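You operate a simulated robot arm through the tools that you are given. There is no shell and no other tool. Be economical: measure what you need, move in short steps, check, and stop when the job is done.

You run a simulated robot arm. Do the job below in one go: nothing can be reset, and whatever is moved stays where it is left.

## Task
Close up under the sink: both doors shut, red catch set, bags drawer in.
Fine: the catch holds the door by the bins, so shut that door first.

It is judged by the outcome, as a careful person would: the job done as asked, and still so three seconds after it is handed in. It fails if anything else is knocked over, pushed out of place, dropped, spilled or broken.

## Robot
A 7-joint arm with a two-finger parallel gripper, fixed in place. Base frame: the origin is at the foot of the arm, x ahead of it, y to its left, z up. Units: cm, rad, N and s.
With the tool pointing down near the work surface it reaches from about 26 to 72 cm from the base axis. Its first joint turns from -2.007 to 2.007 rad. Payload 3.91 kg.
Tool frame: the origin (TCP) lies between the finger pads and is the grasp point; the fingertips stand 3 cm ahead of it; z points along the fingers, y is the line along which they close. Largest opening 11 cm; finger width 2, thickness 1; the body of the gripper, 4.8 by 11.2 cm, starts 5.5 cm behind the TCP.
Orientation is that of the tool frame in the base frame, as [roll, pitch, yaw] about the fixed x, y, z axes, in that order (R = Rz(yaw) Ry(pitch) Rx(roll)). With the fingers straight down and closing along the base's y, the tool's x points along the base's -x, its y along +y and its z along -z.

## Interface
- The arm moves only by the tool apply_moves. Its arguments are lists of equal length, an entry for each row: "hand": the opening, from 0 (shut) to 1 (fully open); "linear": the shift along the tool's x, y, z in cm, a list of three; "angular": the turn, a rotation vector about the tool's x, y, z in rad, a list of three. In form: {"hand": [hand, ...], "linear": [[dx, dy, dz], ...], "angular": [[ax, ay, az], ...]}. A call has 1 to 20 rows; each row shifts and turns the commanded pose from where the row before left it, along the tool's axes as they then stand. A row lasts 0.2 s, in which the tool goes at most 5 cm and 0.15 rad; a call with a longer step from one row to the next is refused whole, and so is a gripper value outside its range. Where a pose cannot be reached the arm comes as near as it can. A force on the tool above 40 N (or 10 N above the force at the start of the call, whichever is more), or a blocked arm, ends the call early, and 0.2 s more pass. The fingers move at their own pace (about 10.8 cm/s each) and stop on an object; they squeeze with about 28 N. The grip force told is the motor's: it shows also when the fingers shut on nothing. Time passes only in rows, and 0.2 s behind the last, so rows that do not move let the fingers close. It gives the time, the measured TCP pose, the force on the tool (base axes), the opening and the grip force at its end, in the units of the frame above (readings bear some noise), and new pictures: "show" is both (left out), scene, wrist or none.
- Cameras (640 x 400 px; columns grow to the right, rows downward): "scene" is fixed at [22.23, 50.11, 126.44]; the picture's right is [-0.98, -0.20, 0.00], its down [-0.19, 0.97, -0.15] and it looks along [0.03, -0.14, -0.99] (base axes); focal length 214 px, centre (320, 200). "wrist" rides on the gripper at [7.2, 1.7, -10.3] in the tool frame; the picture's right is [-0.23, 0.97, 0.00], its down [-0.76, -0.18, -0.62] and it looks along [-0.61, -0.14, 0.78] (tool axes); focal length 222 px, centre (320, 200).
- lift_body(by): slides the trunk up (or, below 0, down) by that many cm; the arm rides with it, the base frame stays. It gives what a move gives, with no picture.
- point_at(camera, pixels): there is no depth. For up to 12 entries [column, row, z] of the newest picture of that camera ("zoom" is the newest enlarged one), the place [x, y] in the base frame at which the ray of that pixel passes the height z, good to about 0.2 cm. It takes no simulated time.
- zoom(camera, box): a new picture of the part [left, top, right, bottom] of that camera's present view, enlarged. It takes no simulated time.
- finish_job(): hands the job in; it is judged then, once.

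Work in short steps. Measure before you move; look again where a grasp or a placing could have gone wrong, and mend it. You have 80 turns and 170 pictures in all, those below and enlarged ones among them. Open the gripper and draw the arm clear of the work before you hand the job in, unless the task says otherwise; then end with one line.

The tools are called after "Call:" as a command line: name --argument value ..., lists and objects as JSON in quotes. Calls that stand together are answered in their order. apply_moves: Moves the arm, as the interface text tells. Its arguments: {"type":"object","properties":{"hand":{"type":"array"},"linear":{"type":"array"},"angular":{"type":"array"},"show":{"type":"string","enum":["both","scene","wrist","none"]}},"required":["hand","linear","angular"]} The other tools are called the same way: lift_body (by) slides the trunk up or down; point_at (camera, pixels) gives the place at which the rays of pixels pass given heights; zoom (camera, box) takes an enlarged picture of a part of a camera's view; finish_job () hands the job in.

At the start:

```text
clock: 0.0
tool_pos: [24.94, 34.55, 103.2]
tcp_rot: [-3.141, 0.0, -3.141]
force: [-0.4, -0.2, 0.9]
grip_width: 10.98
grasp_force: 0.1
trunk travel left (down, up): [-55.0, 44.0]
```

scene: 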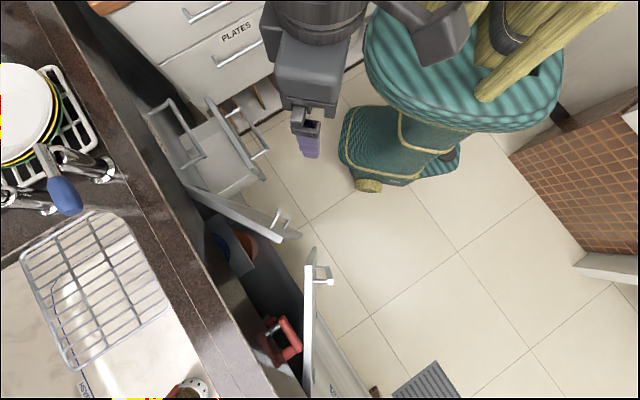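
wrist: 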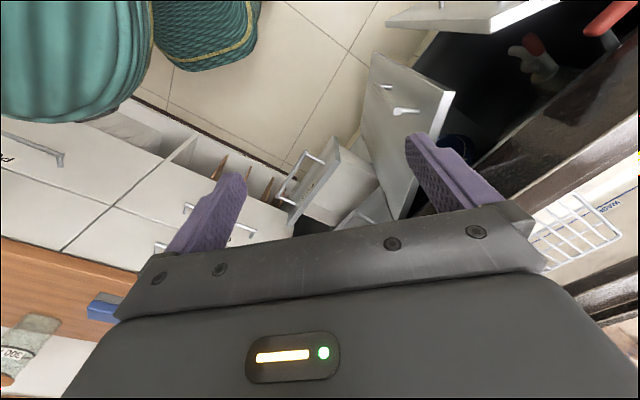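

The scene shows two open doors (around px 250,215 and 310,320), a pulled-out drawer (around 215,150) and something red at (280,340). I enlarge these areas before moving.

Call:
zoom --camera "scene" --box '[140, 60, 340, 185]'

Call:
zoom --camera "scene" --box '[180, 180, 380, 305]'

Call:
zoom --camera "scene" --box '[200, 275, 400, 400]'

Call:
zoom --camera "wrist" --box '[260, 0, 640, 240]'

```text
3.20 times, centred on (240, 122) of scene
```

zoom: 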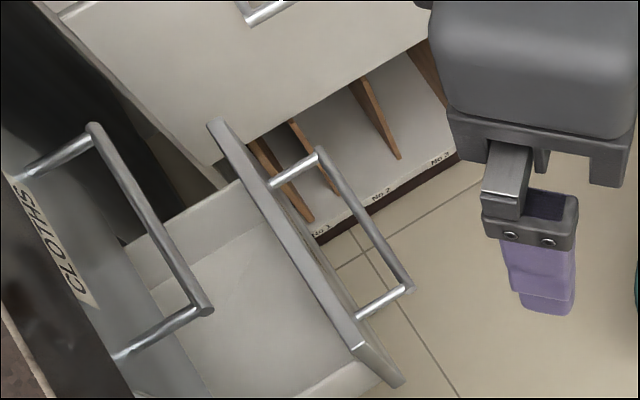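

```text
3.20 times, centred on (280, 242) of scene
```

zoom: 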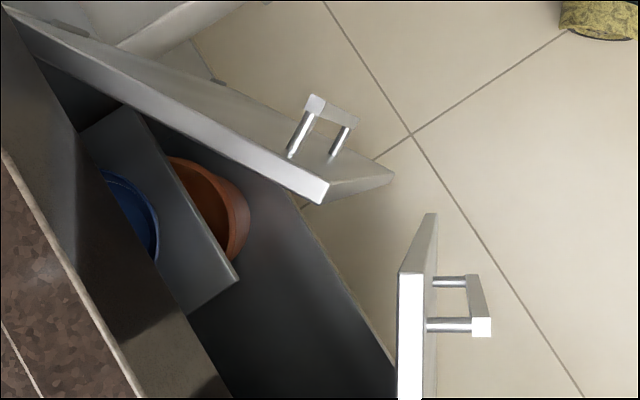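

```text
3.20 times, centred on (300, 338) of scene
```

zoom: 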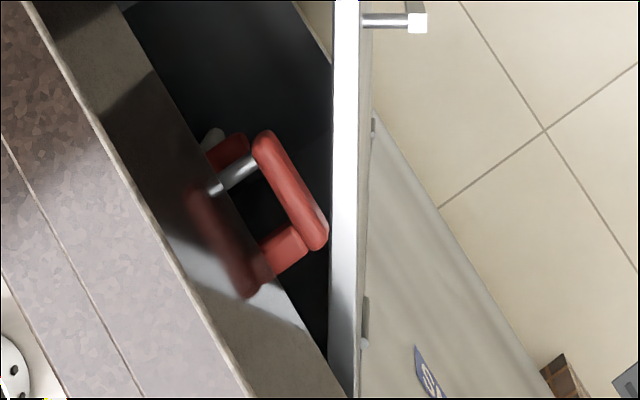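

```text
1.67 times, centred on (450, 120) of wrist
```

zoom: 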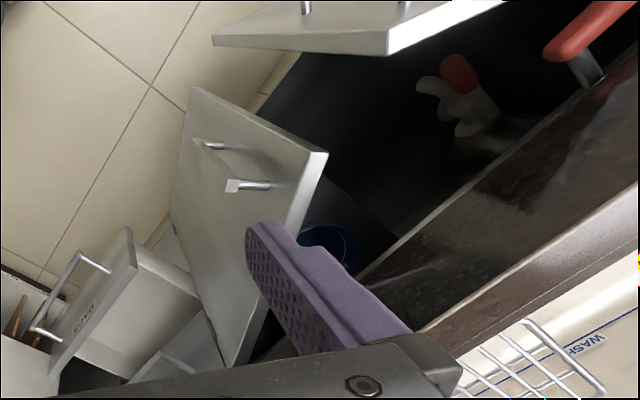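

I get coordinates for the counter edge, doors, drawer and red part at plausible heights.

Call:
point_at --camera "scene" --pixels '[[125, 85, 48.8], [218, 290, 48.8], [190, 186, 45], [280, 240, 45], [306, 250, 45], [308, 395, 45], [209, 100, 30], [262, 180, 30], [285, 320, 45], [299, 352, 45], [325, 268, 45], [276, 210, 45]]'

Call:
point_at --camera "scene" --pixels '[[190, 186, 20], [280, 240, 20], [306, 250, 20], [308, 395, 20], [209, 100, 20], [262, 180, 20], [285, 320, 30], [299, 352, 30], [325, 268, 20], [276, 210, 20], [237, 112, 20], [268, 150, 20]]'

```text
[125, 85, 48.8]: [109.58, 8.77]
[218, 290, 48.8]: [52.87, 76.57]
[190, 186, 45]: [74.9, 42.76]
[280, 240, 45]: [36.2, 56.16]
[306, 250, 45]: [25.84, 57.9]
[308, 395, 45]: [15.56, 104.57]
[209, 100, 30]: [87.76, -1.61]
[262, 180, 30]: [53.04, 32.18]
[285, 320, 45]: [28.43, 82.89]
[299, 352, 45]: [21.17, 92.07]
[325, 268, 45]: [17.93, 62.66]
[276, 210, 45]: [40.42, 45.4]
```

```text
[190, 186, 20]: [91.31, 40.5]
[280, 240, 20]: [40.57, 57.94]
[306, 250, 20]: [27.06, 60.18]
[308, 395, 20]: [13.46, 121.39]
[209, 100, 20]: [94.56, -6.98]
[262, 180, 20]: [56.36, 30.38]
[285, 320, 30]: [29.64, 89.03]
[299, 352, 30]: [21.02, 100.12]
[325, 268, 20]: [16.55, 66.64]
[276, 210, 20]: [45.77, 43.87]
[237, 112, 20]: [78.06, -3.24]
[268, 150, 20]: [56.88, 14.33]
```

The wrist camera can look along the cabinet if I turn toward it. I'll yaw about 0.7 rad toward the sink and pitch the tool slightly forward at the present height, which is clear of everything.

Call:
apply_moves --hand '[0.5, 0.5, 0.5, 0.5, 0.5, 0.5, 0.5, 0.5, 0.5]' --linear '[[0, 0, 0], [0, 0, 0], [0, 0, 0], [0, 0, 0], [0, 0, 0], [0, 0, 0], [0, 0, 0], [0, 0, 0], [0, 0, 0]]' --angular '[[0, 0, -0.14], [0, 0, -0.14], [0, 0, -0.14], [0, 0, -0.14], [0, 0, -0.14], [0, -0.14, 0], [0, -0.14, 0], [0, -0.14, 0], [0, 0, 0]]'

```text
clock: 2.0
tool_pos: [25.02, 34.61, 103.36]
tcp_rot: [3.139, 0.421, -2.442]
force: [0.3, -0.9, -0.4]
grip_width: 5.5
grasp_force: 0.0
trunk travel left (down, up): [-55.0, 44.0]
```

scene: 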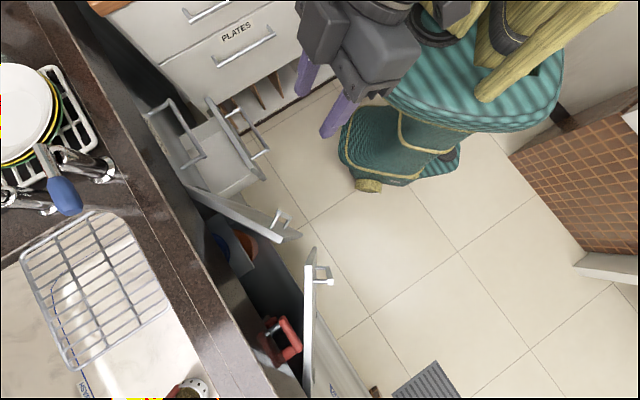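
wrist: 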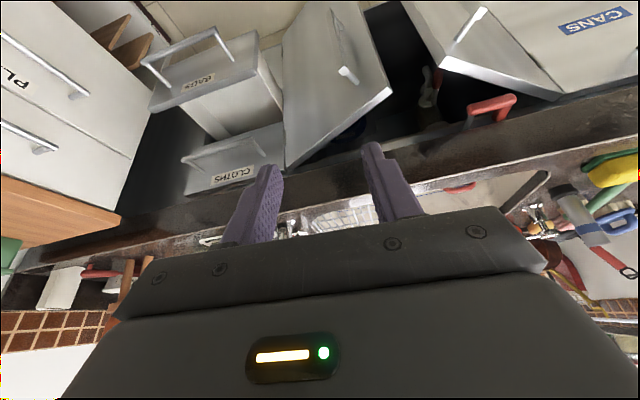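

This view is informative (inverted): BAGS drawer at (200,90), doors at (330,80) and (490,50), red bail at (490,108). I enlarge it.

Call:
zoom --camera "wrist" --box '[360, 0, 640, 175]'

Call:
zoom --camera "wrist" --box '[120, 0, 420, 190]'

```text
2.29 times, centred on (500, 88) of wrist
```

zoom: 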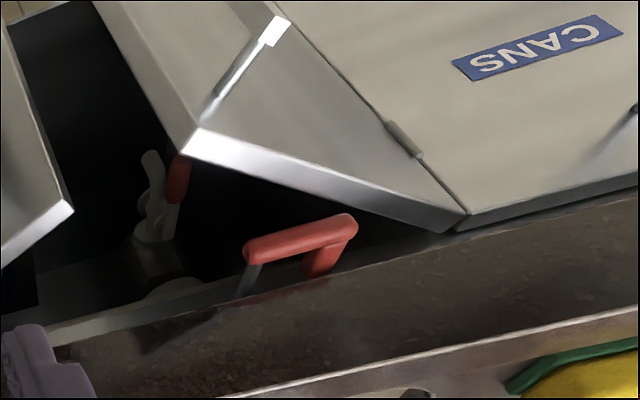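

```text
2.11 times, centred on (270, 95) of wrist
```

zoom: 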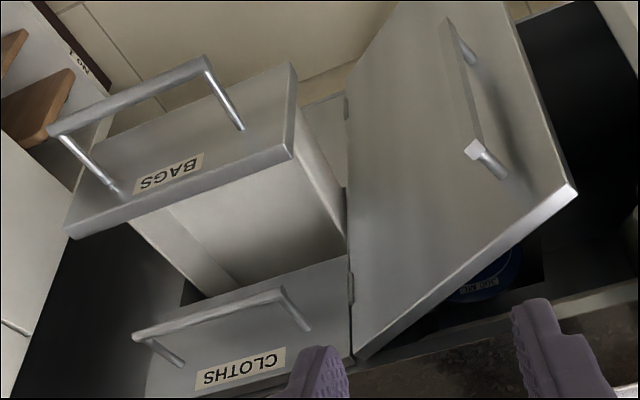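

The red bail looks mounted at the apron over the opening between the doors. I move nearer (about z 81) for a close look at it and the bins.

Call:
apply_moves --hand '[0.5, 0.5, 0.5, 0.5, 0.5, 0.5, 0.5]' --linear '[[0.1, 2.65, 3.4], [0.1, 2.65, 3.4], [0.1, 2.65, 3.4], [0.1, 2.65, 3.4], [0.1, 2.65, 3.4], [0.1, 2.65, 3.4], [0.1, 2.65, 3.4]]' --angular '[[0, 0, 0], [0, 0, 0], [0, 0, 0], [0, 0, 0], [0, 0, 0], [0, 0, 0], [0, 0, 0]]' --show "wrist"

```text
clock: 3.6
tool_pos: [19.93, 54.79, 81.12]
tcp_rot: [3.14, 0.422, -2.441]
force: [-0.1, 0.4, -0.5]
grip_width: 5.52
grasp_force: 0.0
trunk travel left (down, up): [-55.0, 44.0]
```

wrist: 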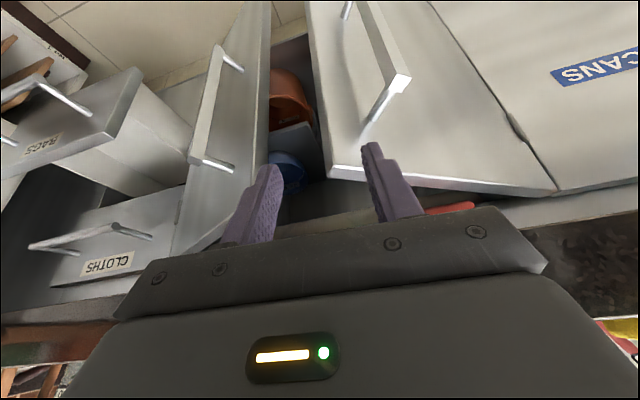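

The blue and terracotta tubs at (290,160)/(290,100) carry labels; I enlarge them.

Call:
zoom --camera "wrist" --box '[230, 50, 350, 200]'

Call:
zoom --camera "scene" --box '[240, 300, 320, 360]'

```text
2.67 times, centred on (290, 125) of wrist
```

zoom: 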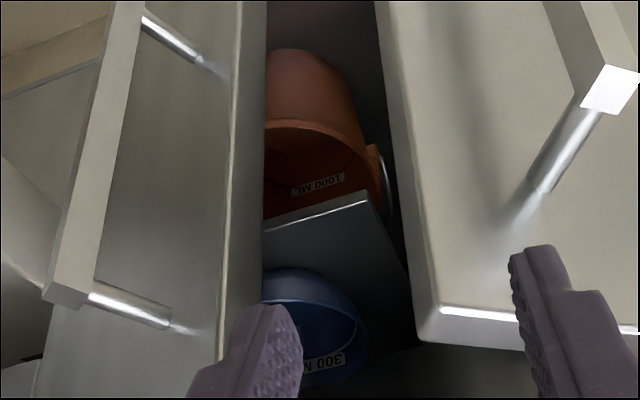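

```text
6.67 times, centred on (280, 330) of scene
```

zoom: 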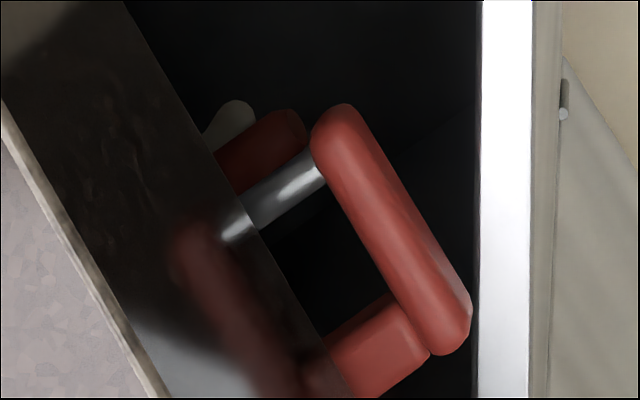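

The tubs are measuring jugs (300/1000 ML), so the "bins" are likely beside the CANS front at the right. I triangulate the right door's top corner using both cameras, and the handle.

Call:
point_at --camera "wrist" --pixels '[[331, 178, 46], [331, 178, 43], [331, 178, 40], [400, 82, 46], [400, 82, 43], [400, 82, 40], [553, 192, 46], [553, 192, 43], [553, 192, 40]]'

Call:
point_at --camera "scene" --pixels '[[305, 266, 46], [305, 266, 43], [305, 266, 40], [330, 282, 46], [330, 282, 43], [330, 282, 40], [309, 397, 46], [309, 397, 43], [309, 397, 40]]'

Call:
zoom --camera "scene" --box '[280, 240, 360, 300]'

```text
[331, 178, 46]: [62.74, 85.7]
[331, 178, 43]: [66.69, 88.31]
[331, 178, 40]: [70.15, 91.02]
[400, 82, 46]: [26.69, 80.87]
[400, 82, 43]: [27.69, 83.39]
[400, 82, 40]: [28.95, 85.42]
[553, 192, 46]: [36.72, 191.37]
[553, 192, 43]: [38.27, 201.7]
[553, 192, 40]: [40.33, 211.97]
```

```text
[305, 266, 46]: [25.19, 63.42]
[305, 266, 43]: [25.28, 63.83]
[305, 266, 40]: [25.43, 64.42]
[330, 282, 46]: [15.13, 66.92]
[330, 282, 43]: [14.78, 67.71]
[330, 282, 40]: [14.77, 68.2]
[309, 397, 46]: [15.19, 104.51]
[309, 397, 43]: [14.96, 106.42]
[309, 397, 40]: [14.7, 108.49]
```

```text
6.67 times, centred on (320, 270) of scene
```

zoom: 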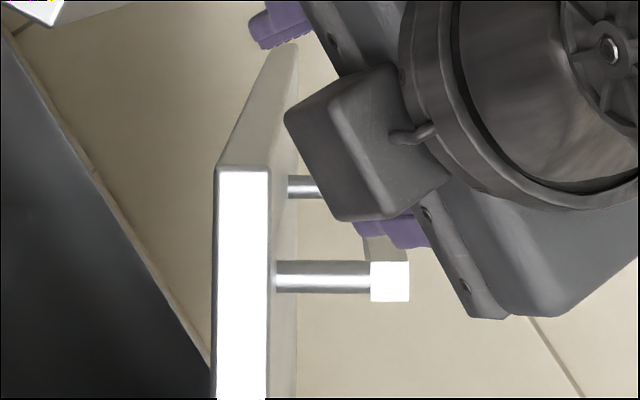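

The two rays disagree at z 40-46, so the doors are taller than assumed; I test greater heights.

Call:
point_at --camera "wrist" --pixels '[[331, 178, 75], [331, 178, 70], [331, 178, 65], [331, 178, 60], [400, 82, 75], [400, 82, 70], [400, 82, 65], [400, 82, 60], [553, 192, 75], [553, 192, 70], [553, 192, 65], [553, 192, 60]]'

Call:
point_at --camera "scene" --pixels '[[307, 261, 75], [307, 261, 70], [307, 261, 65], [307, 261, 60], [330, 274, 75], [330, 274, 70], [330, 274, 65], [330, 274, 60], [309, 397, 75], [309, 397, 70], [309, 397, 65], [309, 397, 60]]'

```text
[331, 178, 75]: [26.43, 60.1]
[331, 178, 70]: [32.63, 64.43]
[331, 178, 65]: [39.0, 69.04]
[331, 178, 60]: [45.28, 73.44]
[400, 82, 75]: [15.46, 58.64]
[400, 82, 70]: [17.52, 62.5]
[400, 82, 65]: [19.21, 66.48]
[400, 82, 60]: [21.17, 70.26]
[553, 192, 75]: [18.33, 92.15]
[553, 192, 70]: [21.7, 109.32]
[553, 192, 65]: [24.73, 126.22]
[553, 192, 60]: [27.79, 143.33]
```

```text
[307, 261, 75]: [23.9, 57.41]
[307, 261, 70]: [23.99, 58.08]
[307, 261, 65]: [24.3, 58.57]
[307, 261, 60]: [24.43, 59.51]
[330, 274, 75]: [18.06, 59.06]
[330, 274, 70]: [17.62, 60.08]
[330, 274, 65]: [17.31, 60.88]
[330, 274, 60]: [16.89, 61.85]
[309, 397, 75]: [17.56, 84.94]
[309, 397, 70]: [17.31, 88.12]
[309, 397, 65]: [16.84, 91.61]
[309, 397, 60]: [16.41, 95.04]
```

Door tops are near z 76, and the counter higher still. I redo the main points at z 76 and 84.

Call:
point_at --camera "scene" --pixels '[[190, 186, 76], [280, 240, 76], [276, 212, 72], [285, 320, 80], [299, 352, 80], [270, 326, 80], [125, 85, 87], [218, 290, 87], [300, 260, 72], [209, 100, 60], [262, 180, 60], [237, 112, 60]]'

Call:
zoom --camera "wrist" --box '[0, 0, 320, 280]'

```text
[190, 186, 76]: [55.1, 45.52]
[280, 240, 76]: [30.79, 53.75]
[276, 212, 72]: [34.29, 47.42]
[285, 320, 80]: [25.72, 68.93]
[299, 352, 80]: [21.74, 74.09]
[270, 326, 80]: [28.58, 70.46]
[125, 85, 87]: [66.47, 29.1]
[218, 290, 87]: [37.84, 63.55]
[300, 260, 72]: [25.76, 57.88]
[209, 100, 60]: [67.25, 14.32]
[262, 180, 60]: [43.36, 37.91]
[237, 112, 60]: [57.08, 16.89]
```

```text
1.43 times, centred on (160, 140) of wrist
```

zoom: 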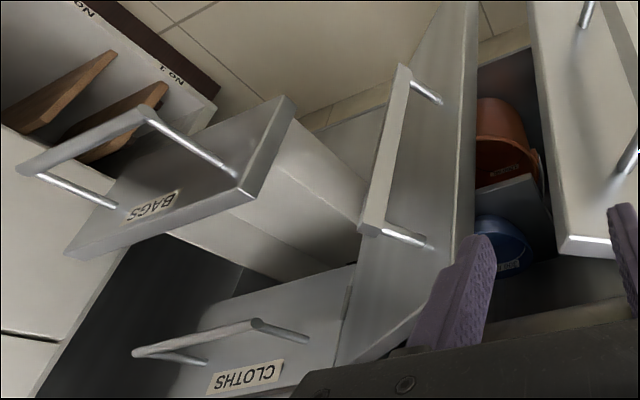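

Geometry now: in coordinates s along (0.762,0.648) and t along (-0.648,0.762), the cabinet face is at s≈71, hinges at t≈-1 and 56, and the red catch bar at t≈36-42, z≈80. That is above the right (CANS-side) door, so that door goes first. I back off along s and look.

Call:
apply_moves --hand '[0, 0, 0, 0]' --linear '[[3.0, 1.5, -2.5], [3.0, 1.5, -2], [3, 1.5, 0], [0, 0, 0]]' --angular '[[0, 0, 0], [0, -0.14, 0], [0, -0.14, 0], [0, -0.14, 0]]'

```text
clock: 4.6
tool_pos: [12.89, 51.64, 81.95]
tcp_rot: [3.119, 0.844, -2.523]
force: [0.7, 0.2, -0.7]
grip_width: 0.0
grasp_force: 27.9
trunk travel left (down, up): [-55.0, 44.0]
```

scene: 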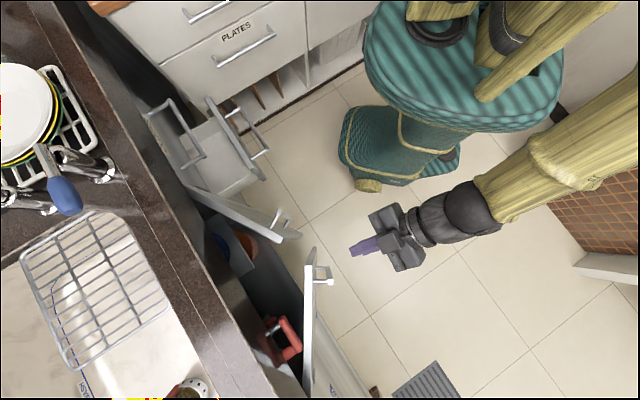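
wrist: 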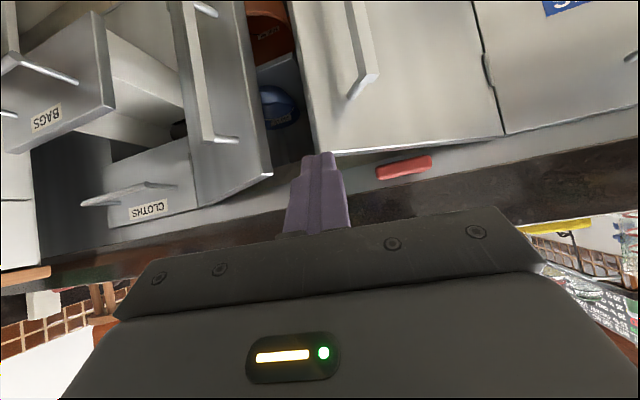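

The teal trolley is the robot itself, and the wrist view now shows the red bar at (403,167) on the strip above the right door. I enlarge that.

Call:
zoom --camera "wrist" --box '[300, 60, 560, 230]'

Call:
point_at --camera "wrist" --pixels '[[403, 167, 84], [403, 167, 82], [403, 167, 80], [403, 167, 78], [321, 155, 78], [321, 155, 77], [321, 155, 76], [321, 155, 75], [505, 133, 78], [505, 133, 77], [505, 133, 76], [505, 133, 75]]'

Call:
point_at --camera "scene" --pixels '[[292, 337, 84], [292, 337, 82], [292, 337, 80], [292, 337, 78], [306, 258, 77]]'

```text
2.35 times, centred on (430, 145) of wrist
```

zoom: 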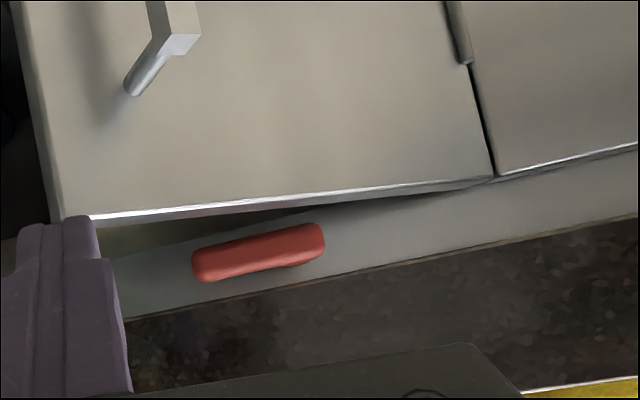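

```text
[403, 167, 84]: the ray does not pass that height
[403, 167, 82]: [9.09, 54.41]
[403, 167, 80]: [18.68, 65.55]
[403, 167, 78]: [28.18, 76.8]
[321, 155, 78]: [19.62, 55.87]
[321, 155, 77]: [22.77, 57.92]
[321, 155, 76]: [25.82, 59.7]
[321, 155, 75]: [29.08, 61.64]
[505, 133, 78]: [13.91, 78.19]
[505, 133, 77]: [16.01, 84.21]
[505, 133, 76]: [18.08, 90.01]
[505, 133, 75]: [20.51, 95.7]
```

```text
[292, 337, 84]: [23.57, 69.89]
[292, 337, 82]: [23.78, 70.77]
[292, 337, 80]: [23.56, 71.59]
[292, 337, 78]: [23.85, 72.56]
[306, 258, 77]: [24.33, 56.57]
```

The catch bar centre is at about (23.7, 72, 79). I move the closed fingers to t≈41, s≈46, z≈71, pointing more horizontally, in front of the right door on the hinge side of its handle.

Call:
apply_moves --hand '[0, 0, 0, 0, 0, 0, 0]' --linear '[[1.55, 2.5, 2.4], [1.55, 2.5, 2.4], [1.55, 2.5, 2.4], [1.55, 2.5, 2.4], [0, 0, 0], [0, 0, 0], [0, 0, 0]]' --angular '[[0, 0, 0], [0, 0, 0], [0, 0, 0], [0, 0, 0], [0, -0.14, 0], [0, -0.14, 0], [0, 0, 0]]'

```text
clock: 6.2
tool_pos: [8.54, 61.7, 71.13]
tcp_rot: [3.106, 1.126, -2.525]
force: [0.3, 0.0, 0.2]
grip_width: 0.0
grasp_force: 28.1
trunk travel left (down, up): [-55.0, 44.0]
```

scene: 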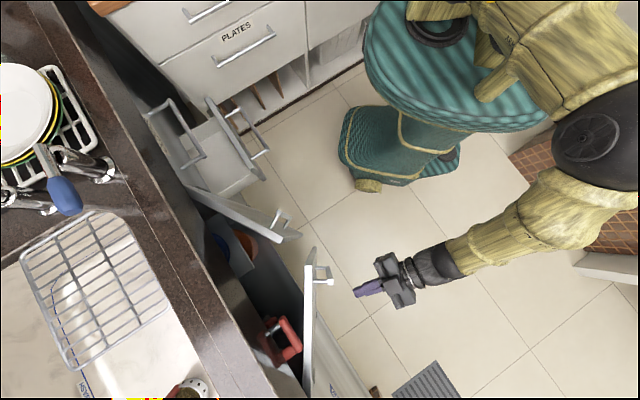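
wrist: 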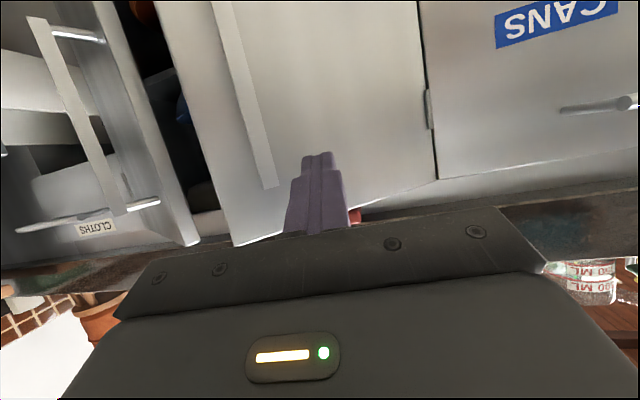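

Tip is at s≈49, t≈41, z≈70. I push along +s towards the door in 3 cm rows.

Call:
apply_moves --hand '[0, 0, 0, 0, 0]' --linear '[[-1.29, 0.25, 2.71], [-1.29, 0.25, 2.71], [-1.29, 0.25, 2.71], [-1.29, 0.25, 2.71], [-1.29, 0.25, 2.71]]' --angular '[[0, 0, -0.03], [0, 0, -0.03], [0, 0, -0.03], [0, 0, 0], [0, 0, 0]]'

```text
clock: 7.4
tool_pos: [15.81, 72.2, 70.1]
tcp_rot: [-2.956, 1.109, -2.236]
force: [-0.4, 0.3, 0.6]
grip_width: 0.0
grasp_force: 27.6
trunk travel left (down, up): [-55.0, 44.0]
```

scene: 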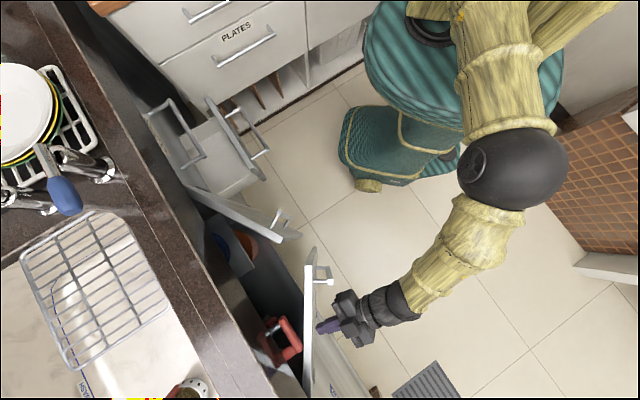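
wrist: 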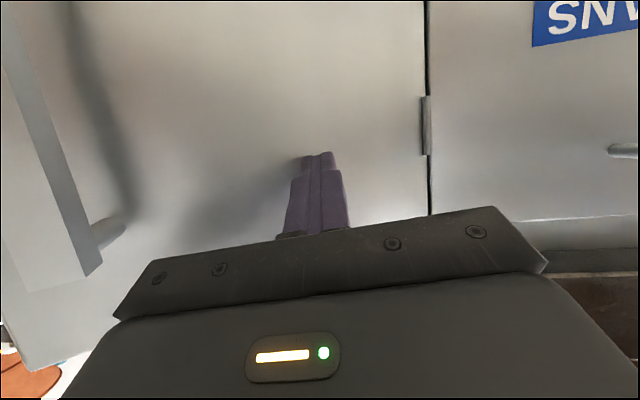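

Tip is at s≈61.5, t≈45, just short of the door, and the tool has yawed a bit too far. I correct the yaw, shift 3 cm toward the handle side, then push on.

Call:
apply_moves --hand '[0, 0, 0, 0, 0]' --linear '[[0, -1.5, 0], [0, -1.5, 0], [-0.9, 0, 1.8], [-0.9, 0, 1.8], [-0.9, 0, 1.8]]' --angular '[[0.08, 0, 0.04], [0.08, 0, 0.04], [0, 0, 0], [0, 0, 0], [0, 0, 0]]'

```text
clock: 8.6
tool_pos: [22.75, 72.99, 70.5]
tcp_rot: [-2.964, 1.126, -2.418]
force: [1.0, 0.4, -0.9]
grip_width: 0.01
grasp_force: 28.0
trunk travel left (down, up): [-55.0, 44.0]
```

scene: 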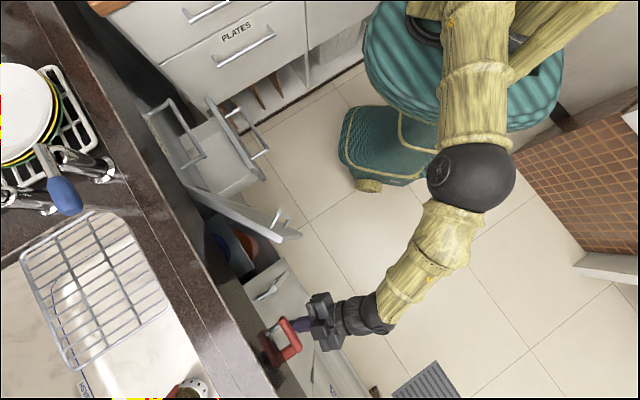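
wrist: 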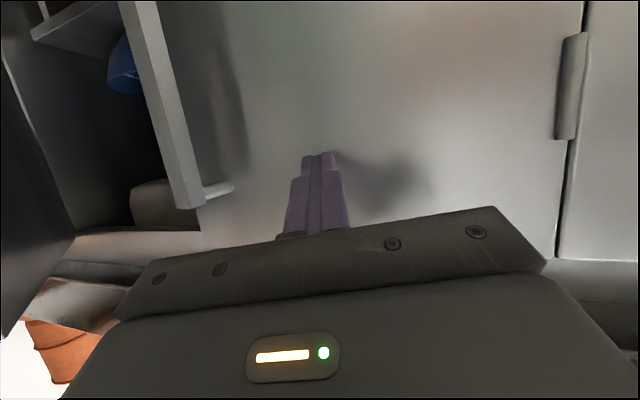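

The door follows easily; tip s≈67. I push the last ~4 cm, lowering 1 cm to stay clear of the catch bar.

Call:
apply_moves --hand '[0, 0, 0, 0, 0]' --linear '[[0.4, 0, 1.5], [0, 0, 1.2], [-0.5, 0, 1.0], [-0.5, 0, 1.0], [0, 0, 0]]' --angular '[[0, 0, 0], [0, 0, 0], [0, 0, 0], [0, 0, 0], [0, 0, 0]]'

```text
clock: 9.2
tool_pos: [24.06, 73.67, 69.39]
tcp_rot: [-2.965, 1.127, -2.422]
force: [-16.1, -29.5, 16.7]
grip_width: 0.02
grasp_force: 27.9
trunk travel left (down, up): [-55.0, 44.0]
stopped in row 3: the force on the tool passed its limit (the readings are from after the stop); the commanded pose is now the measured one
```

scene: 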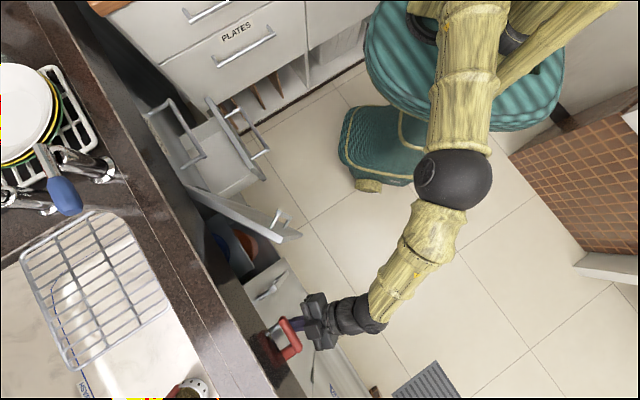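
wrist: 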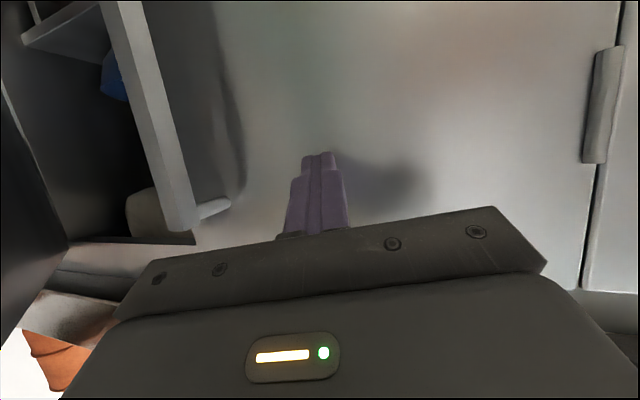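

Resistance (≈35 N outward) at tip s≈69: the door is probably at its stop. I back straight off along the tool axis to check.

Call:
apply_moves --hand '[0, 0, 0, 0, 0]' --linear '[[0.5, 0, -1.5], [1.3, 0, -3], [1.3, 0, -4], [1.3, 0, -4], [0, 0, 0]]' --angular '[[0, 0, 0], [0, 0, 0], [0, 0, 0], [0, 0, 0], [0, 0, 0]]'

Call:
zoom --camera "scene" --box '[200, 240, 360, 400]'

```text
clock: 10.4
tool_pos: [18.85, 66.04, 69.53]
tcp_rot: [-2.93, 1.121, -2.475]
force: [-0.6, -0.3, -0.2]
grip_width: 0.0
grasp_force: 27.5
trunk travel left (down, up): [-55.0, 44.0]
```

scene: 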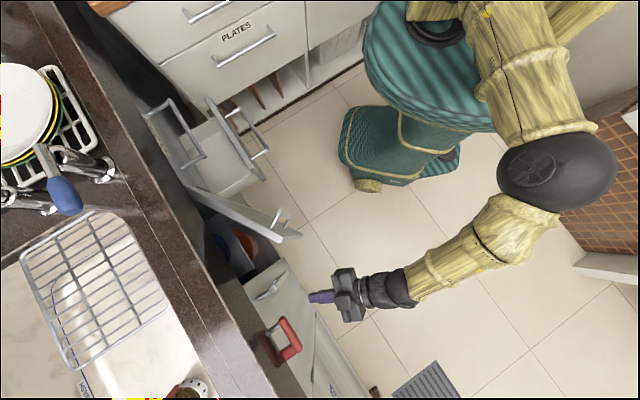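
wrist: 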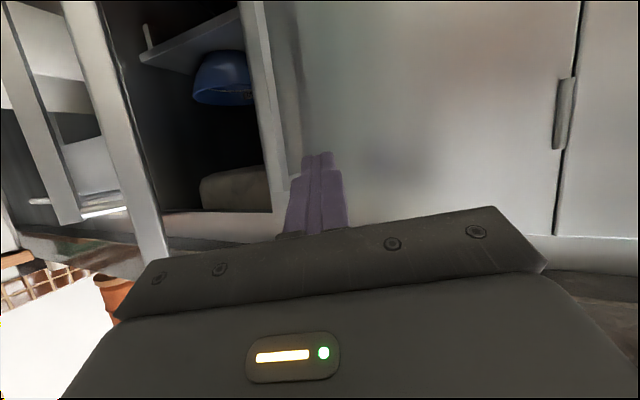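

```text
2.50 times, centred on (280, 320) of scene
```

zoom: 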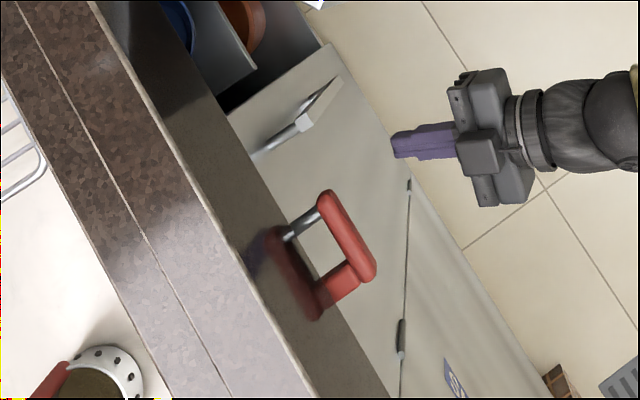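

The door now looks flush. I retreat and pitch so the wrist camera sees the catch head-on.

Call:
apply_moves --hand '[0, 0, 0, 0, 0, 0, 0]' --linear '[[-2.06, -2, -3.8], [-2.06, -2, -3.8], [-2.06, -2, -3.8], [-2.06, -2, -3.8], [0, 0, 0], [0, 0, 0], [0, 0, 0]]' --angular '[[-0.05, 0, 0], [-0.05, 0, 0], [-0.05, 0, 0], [-0.05, 0, 0], [0, 0.14, 0], [0, 0.14, 0], [0, 0, 0]]' --show "wrist"

```text
clock: 12.0
tool_pos: [9.09, 55.19, 84.64]
tcp_rot: [3.129, 0.841, -2.41]
force: [0.0, 0.9, 0.1]
grip_width: 0.0
grasp_force: 28.0
trunk travel left (down, up): [-55.0, 44.0]
```

wrist: 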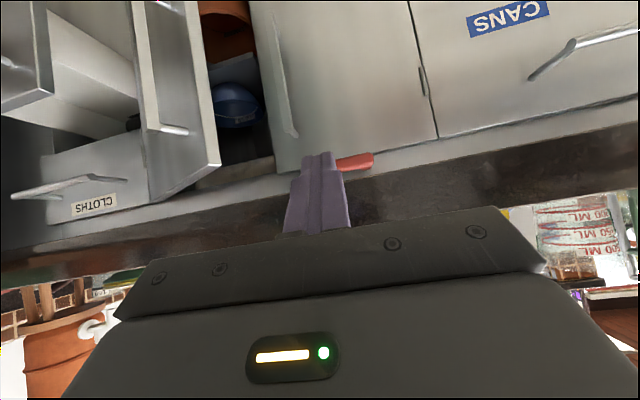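

The finger partly hides the catch; I slide 7 cm along -t and enlarge.

Call:
apply_moves --hand '[0, 0, 0]' --linear '[[1, -4, 0], [1, -4, 0], [0, 0, 0]]' --angular '[[0, 0, 0], [0, 0, 0], [0, 0, 0]]' --show "none"

Call:
zoom --camera "wrist" --box '[240, 60, 480, 210]'

```text
clock: 12.8
tool_pos: [13.42, 48.46, 83.12]
tcp_rot: [3.126, 0.844, -2.412]
force: [0.0, 0.8, -0.2]
grip_width: 0.0
grasp_force: 27.9
trunk travel left (down, up): [-55.0, 44.0]
```

```text
2.67 times, centred on (360, 135) of wrist
```

zoom: 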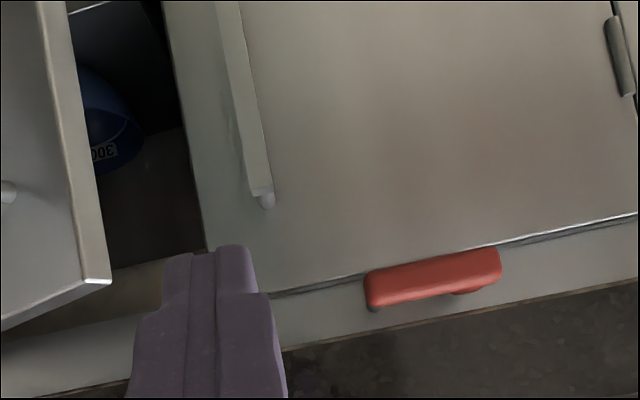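

The door is flush with its neighbour, and the catch arm lies horizontally on the strip above it. I take up a nearly horizontal pose in front of the catch's far (block) end, slightly above the bar, to press it down over the door.

Call:
apply_moves --hand '[0, 0, 0, 0, 0, 0, 0, 0, 0]' --linear '[[0, 0, 0], [0, 0, 0], [0, 0, 0], [0, 0, 0], [-0.4, 3.3, 3.2], [-0.4, 3.3, 3.2], [-0.4, 3.3, 3.2], [-0.4, 3.3, 3.2], [0, 0, 0]]' --angular '[[0, -0.14, 0], [0, -0.14, 0], [0, -0.14, 0], [0, -0.14, 0], [0, 0, 0], [0, 0, 0], [0, 0, 0], [0, 0, 0], [0, 0, 0]]'

```text
clock: 14.8
tool_pos: [14.27, 66.91, 82.38]
tcp_rot: [3.098, 1.403, -2.444]
force: [-0.4, -1.2, -0.9]
grip_width: 0.0
grasp_force: 27.5
trunk travel left (down, up): [-55.0, 44.0]
```

scene: 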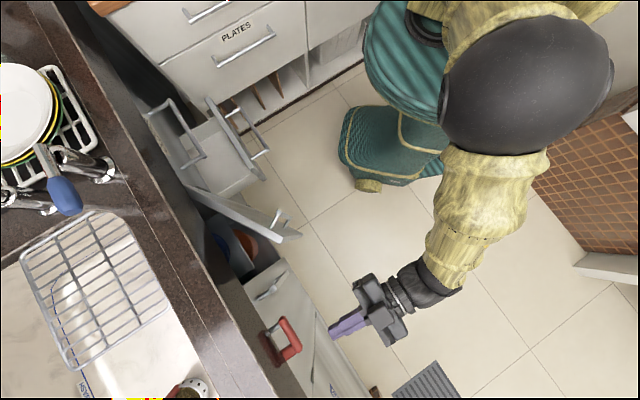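
wrist: 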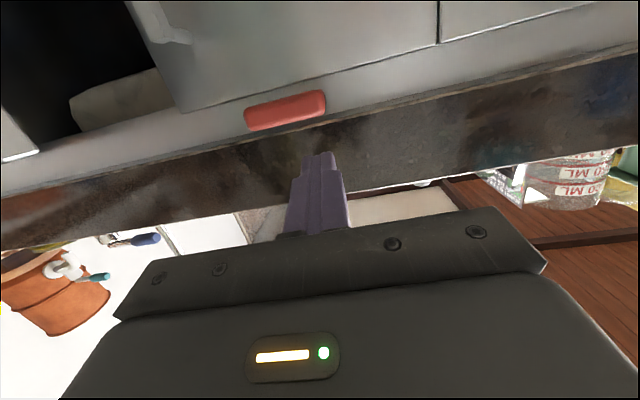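

The tool is in front of the catch. I check the bar's end heights from this view.

Call:
point_at --camera "wrist" --pixels '[[247, 118, 78], [247, 118, 79], [247, 118, 80], [324, 103, 78], [324, 103, 79], [324, 103, 80], [324, 155, 80], [324, 155, 82], [324, 155, 84]]'

Call:
zoom --camera "wrist" --box '[200, 50, 400, 175]'

Call:
zoom --camera "scene" --box '[250, 305, 330, 375]'

Call:
point_at --camera "scene" --pixels '[[281, 320, 79], [299, 350, 79], [264, 335, 79], [277, 365, 79]]'

```text
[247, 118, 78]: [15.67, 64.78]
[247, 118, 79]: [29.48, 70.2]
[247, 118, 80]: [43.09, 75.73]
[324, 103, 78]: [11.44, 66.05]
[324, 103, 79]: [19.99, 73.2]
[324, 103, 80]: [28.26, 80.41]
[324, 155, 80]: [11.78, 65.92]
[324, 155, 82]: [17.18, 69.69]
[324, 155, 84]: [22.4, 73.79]
```

```text
3.20 times, centred on (300, 112) of wrist
```

zoom: 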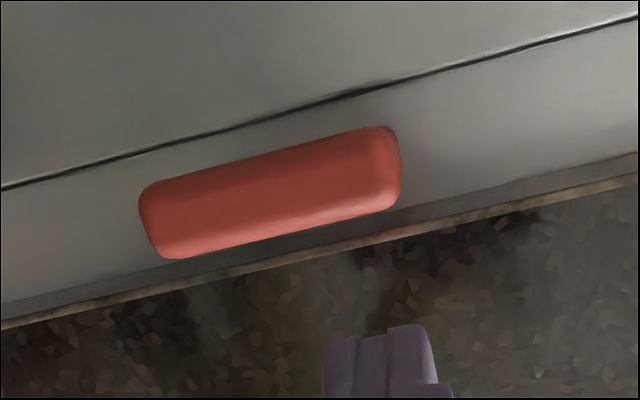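

```text
5.71 times, centred on (290, 340) of scene
```

zoom: 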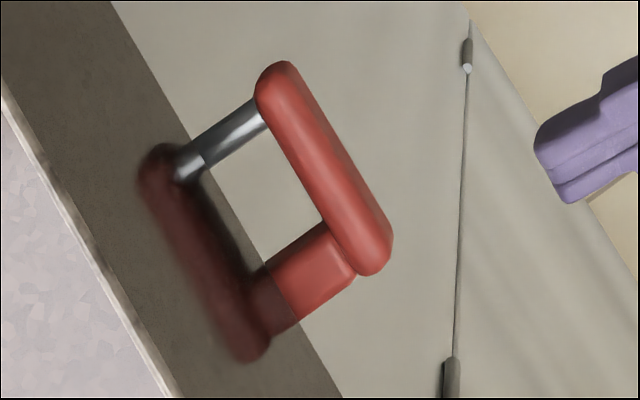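

```text
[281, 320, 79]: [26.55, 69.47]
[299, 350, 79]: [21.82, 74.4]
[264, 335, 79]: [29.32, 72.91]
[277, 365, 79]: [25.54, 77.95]
```

Confirmed: metal pivot pin at t≈36, red hook block at t≈42, bar at z≈79, s≈65. I advance about 9 cm at the present height so the fingers lie just above the block end.

Call:
apply_moves --hand '[0, 0, 0, 0]' --linear '[[-0.5, -0.1, 2.99], [-0.5, -0.1, 2.99], [-0.5, -0.1, 2.99], [0, 0, 0]]' --angular '[[0, 0, 0], [0, 0, 0], [0, 0, 0], [0, 0, 0]]'

Call:
zoom --camera "scene" --box '[250, 305, 330, 375]'

```text
clock: 15.8
tool_pos: [21.03, 72.68, 82.59]
tcp_rot: [3.095, 1.402, -2.447]
force: [0.0, 0.6, -0.1]
grip_width: 0.0
grasp_force: 28.1
trunk travel left (down, up): [-55.0, 44.0]
```

scene: 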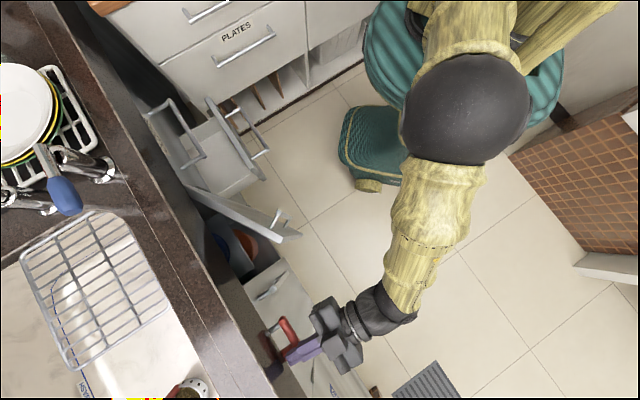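
wrist: 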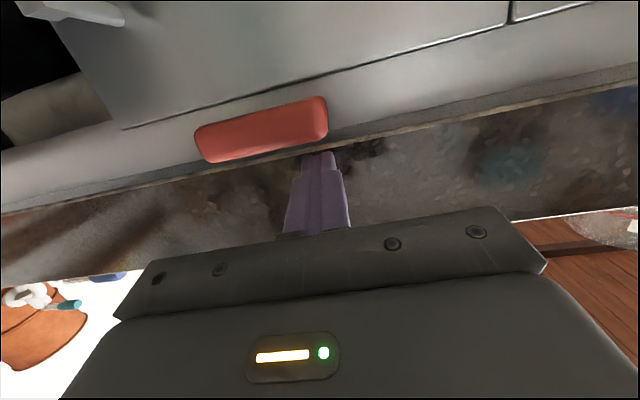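

```text
5.71 times, centred on (290, 340) of scene
```

zoom: 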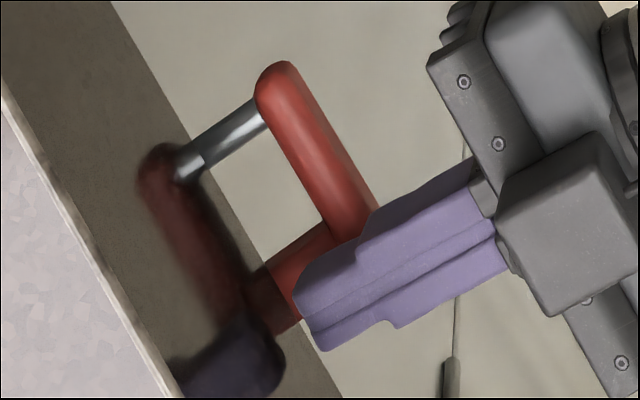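

The finger sits over the block end. I press straight down ~4.5 cm in 1 cm rows, easing slightly toward -t.

Call:
apply_moves --hand '[0, 0, 0, 0, 0, 0]' --linear '[[0.49, -0.5, 0.08], [0.99, -0.3, 0.17], [0.99, -0.1, 0.17], [0.99, 0, 0.17], [0.99, 0, 0.17], [0.5, 0, 0.08]]' --angular '[[0, 0, 0], [0, 0, 0], [0, 0, 0], [0, 0, 0], [0, 0, 0], [0, 0, 0]]'

Call:
zoom --camera "scene" --box '[250, 305, 330, 375]'

```text
clock: 17.2
tool_pos: [21.71, 72.1, 77.45]
tcp_rot: [3.094, 1.402, -2.448]
force: [0.2, 0.4, 1.2]
grip_width: 0.0
grasp_force: 28.0
trunk travel left (down, up): [-55.0, 44.0]
```

scene: 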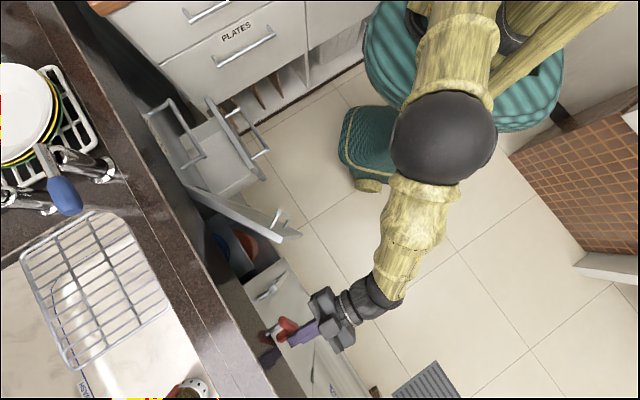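
wrist: 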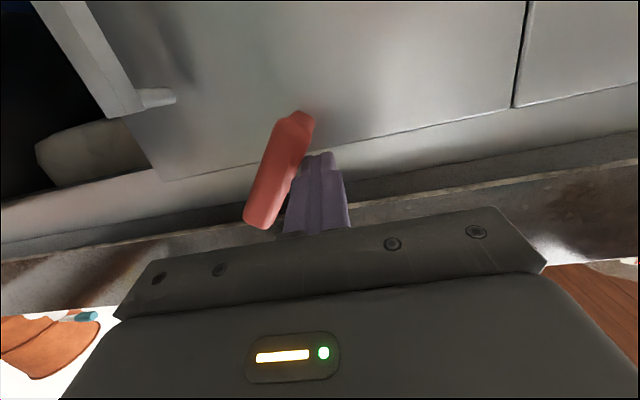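

```text
5.71 times, centred on (290, 340) of scene
```

zoom: 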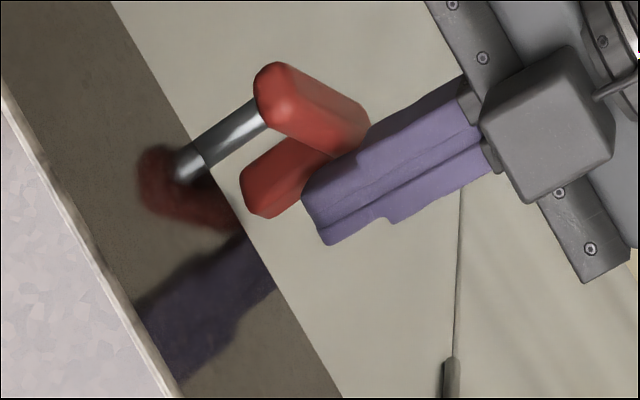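

The arm is turned about 60°. I continue down and toward the pivot side to bring it vertical.

Call:
apply_moves --hand '[0, 0, 0, 0, 0]' --linear '[[0.9, -0.6, 0.15], [0.7, -0.9, 0.12], [0.4, -0.8, 0.07], [0.2, -0.6, 0.03], [0, 0, 0]]' --angular '[[0, 0, 0], [0, 0, 0], [0, 0, 0], [0, 0, 0], [0, 0, 0]]'

Call:
zoom --camera "scene" --box '[250, 305, 330, 375]'

```text
clock: 18.4
tool_pos: [23.38, 70.22, 75.37]
tcp_rot: [3.091, 1.407, -2.447]
force: [-8.4, 21.5, 6.6]
grip_width: 0.01
grasp_force: 27.7
trunk travel left (down, up): [-55.0, 44.0]
```

scene: 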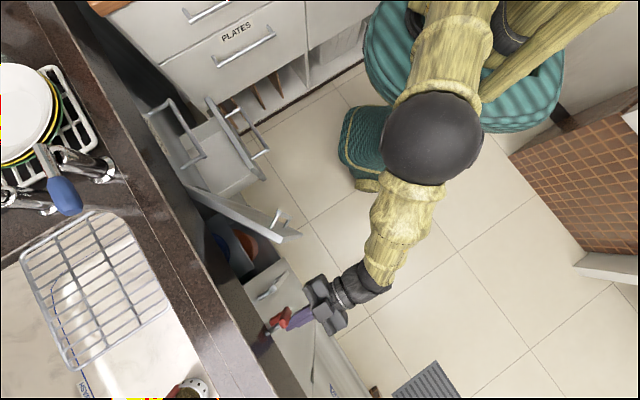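
wrist: 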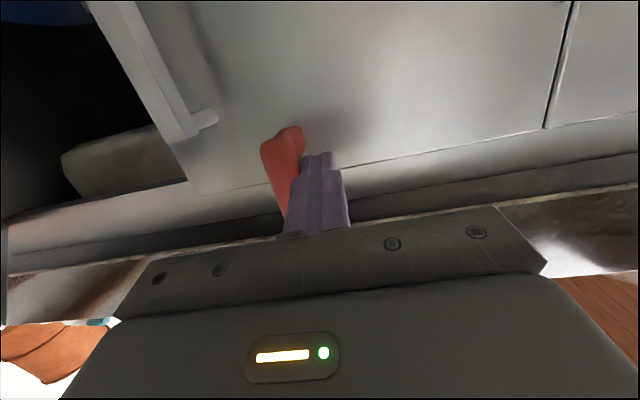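

```text
5.71 times, centred on (290, 340) of scene
```

zoom: 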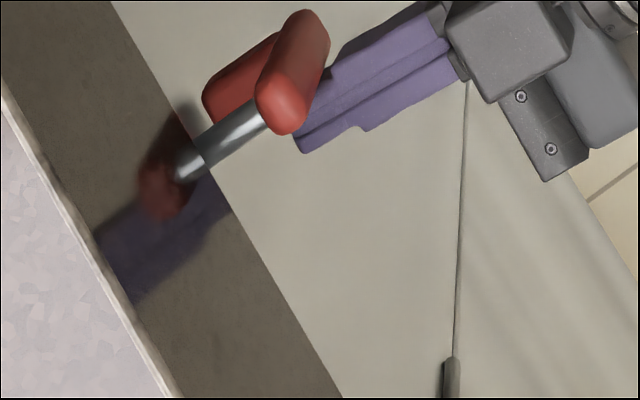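

The arm now hangs vertical (in the scene it points to the nadir at about (320,232)) and it met a firm stop. I ease off and withdraw to inspect.

Call:
apply_moves --hand '[0, 0, 0, 0, 0, 0]' --linear '[[0, 1.5, 0], [0.3, 0.5, -2], [0.6, 0, -4], [0.6, 0, -4], [0.6, 0, -4], [0, 0, 0]]' --angular '[[0, 0, 0], [0, 0, 0], [0, 0, 0], [0, 0, 0], [0, 0, 0], [0, 0, 0]]'

Call:
zoom --camera "scene" --box '[230, 280, 330, 375]'

Call:
zoom --camera "wrist" --box '[180, 40, 440, 220]'

```text
clock: 19.8
tool_pos: [11.91, 61.96, 75.62]
tcp_rot: [3.089, 1.404, -2.451]
force: [0.0, 0.1, -0.2]
grip_width: 0.0
grasp_force: 27.8
trunk travel left (down, up): [-55.0, 44.0]
```

scene: 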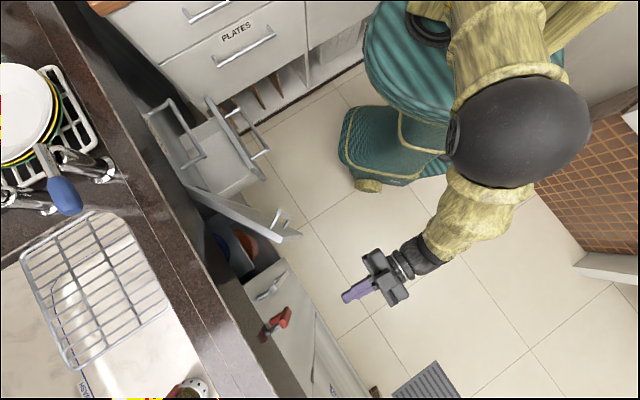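
wrist: 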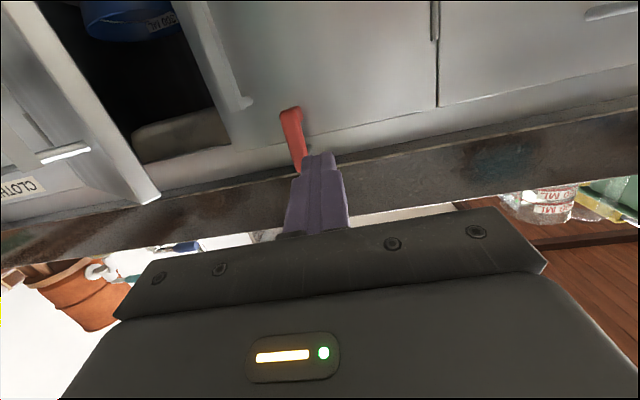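

```text
4.21 times, centred on (280, 328) of scene
```

zoom: 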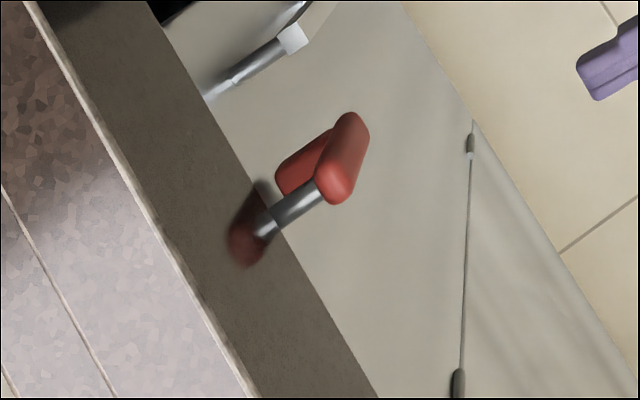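

```text
2.22 times, centred on (310, 130) of wrist
```

zoom: 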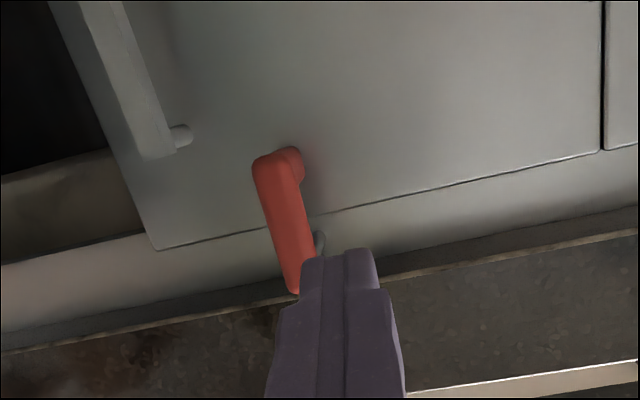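

The catch hook now overlaps the shut door's top; set. Next the left door: I find how low its handle reaches so I can push below it.

Call:
point_at --camera "scene" --pixels '[[277, 211, 73], [291, 218, 60], [291, 218, 55], [291, 218, 50], [291, 218, 45], [281, 239, 76], [302, 235, 20], [302, 235, 10], [302, 235, 30], [262, 180, 60], [262, 180, 55], [262, 180, 65]]'

Call:
zoom --camera "scene" --box '[180, 160, 320, 260]'

```text
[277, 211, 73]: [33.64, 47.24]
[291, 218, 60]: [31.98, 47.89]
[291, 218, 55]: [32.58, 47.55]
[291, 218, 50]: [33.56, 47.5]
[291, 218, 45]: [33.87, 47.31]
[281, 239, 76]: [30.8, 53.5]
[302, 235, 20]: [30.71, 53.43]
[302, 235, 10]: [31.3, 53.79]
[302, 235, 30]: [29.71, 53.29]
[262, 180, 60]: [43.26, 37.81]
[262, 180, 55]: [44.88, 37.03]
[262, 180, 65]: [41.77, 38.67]
```

```text
4.00 times, centred on (250, 210) of scene
```

zoom: 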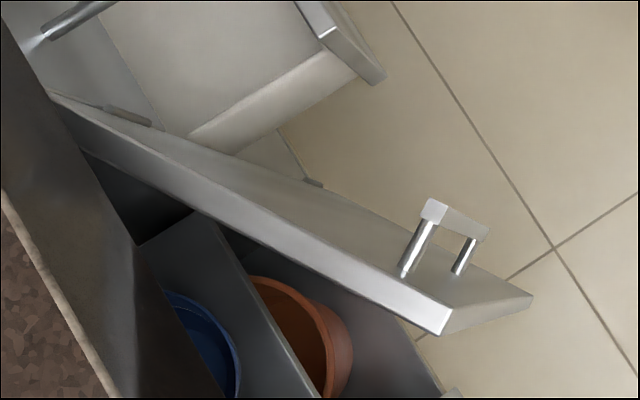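

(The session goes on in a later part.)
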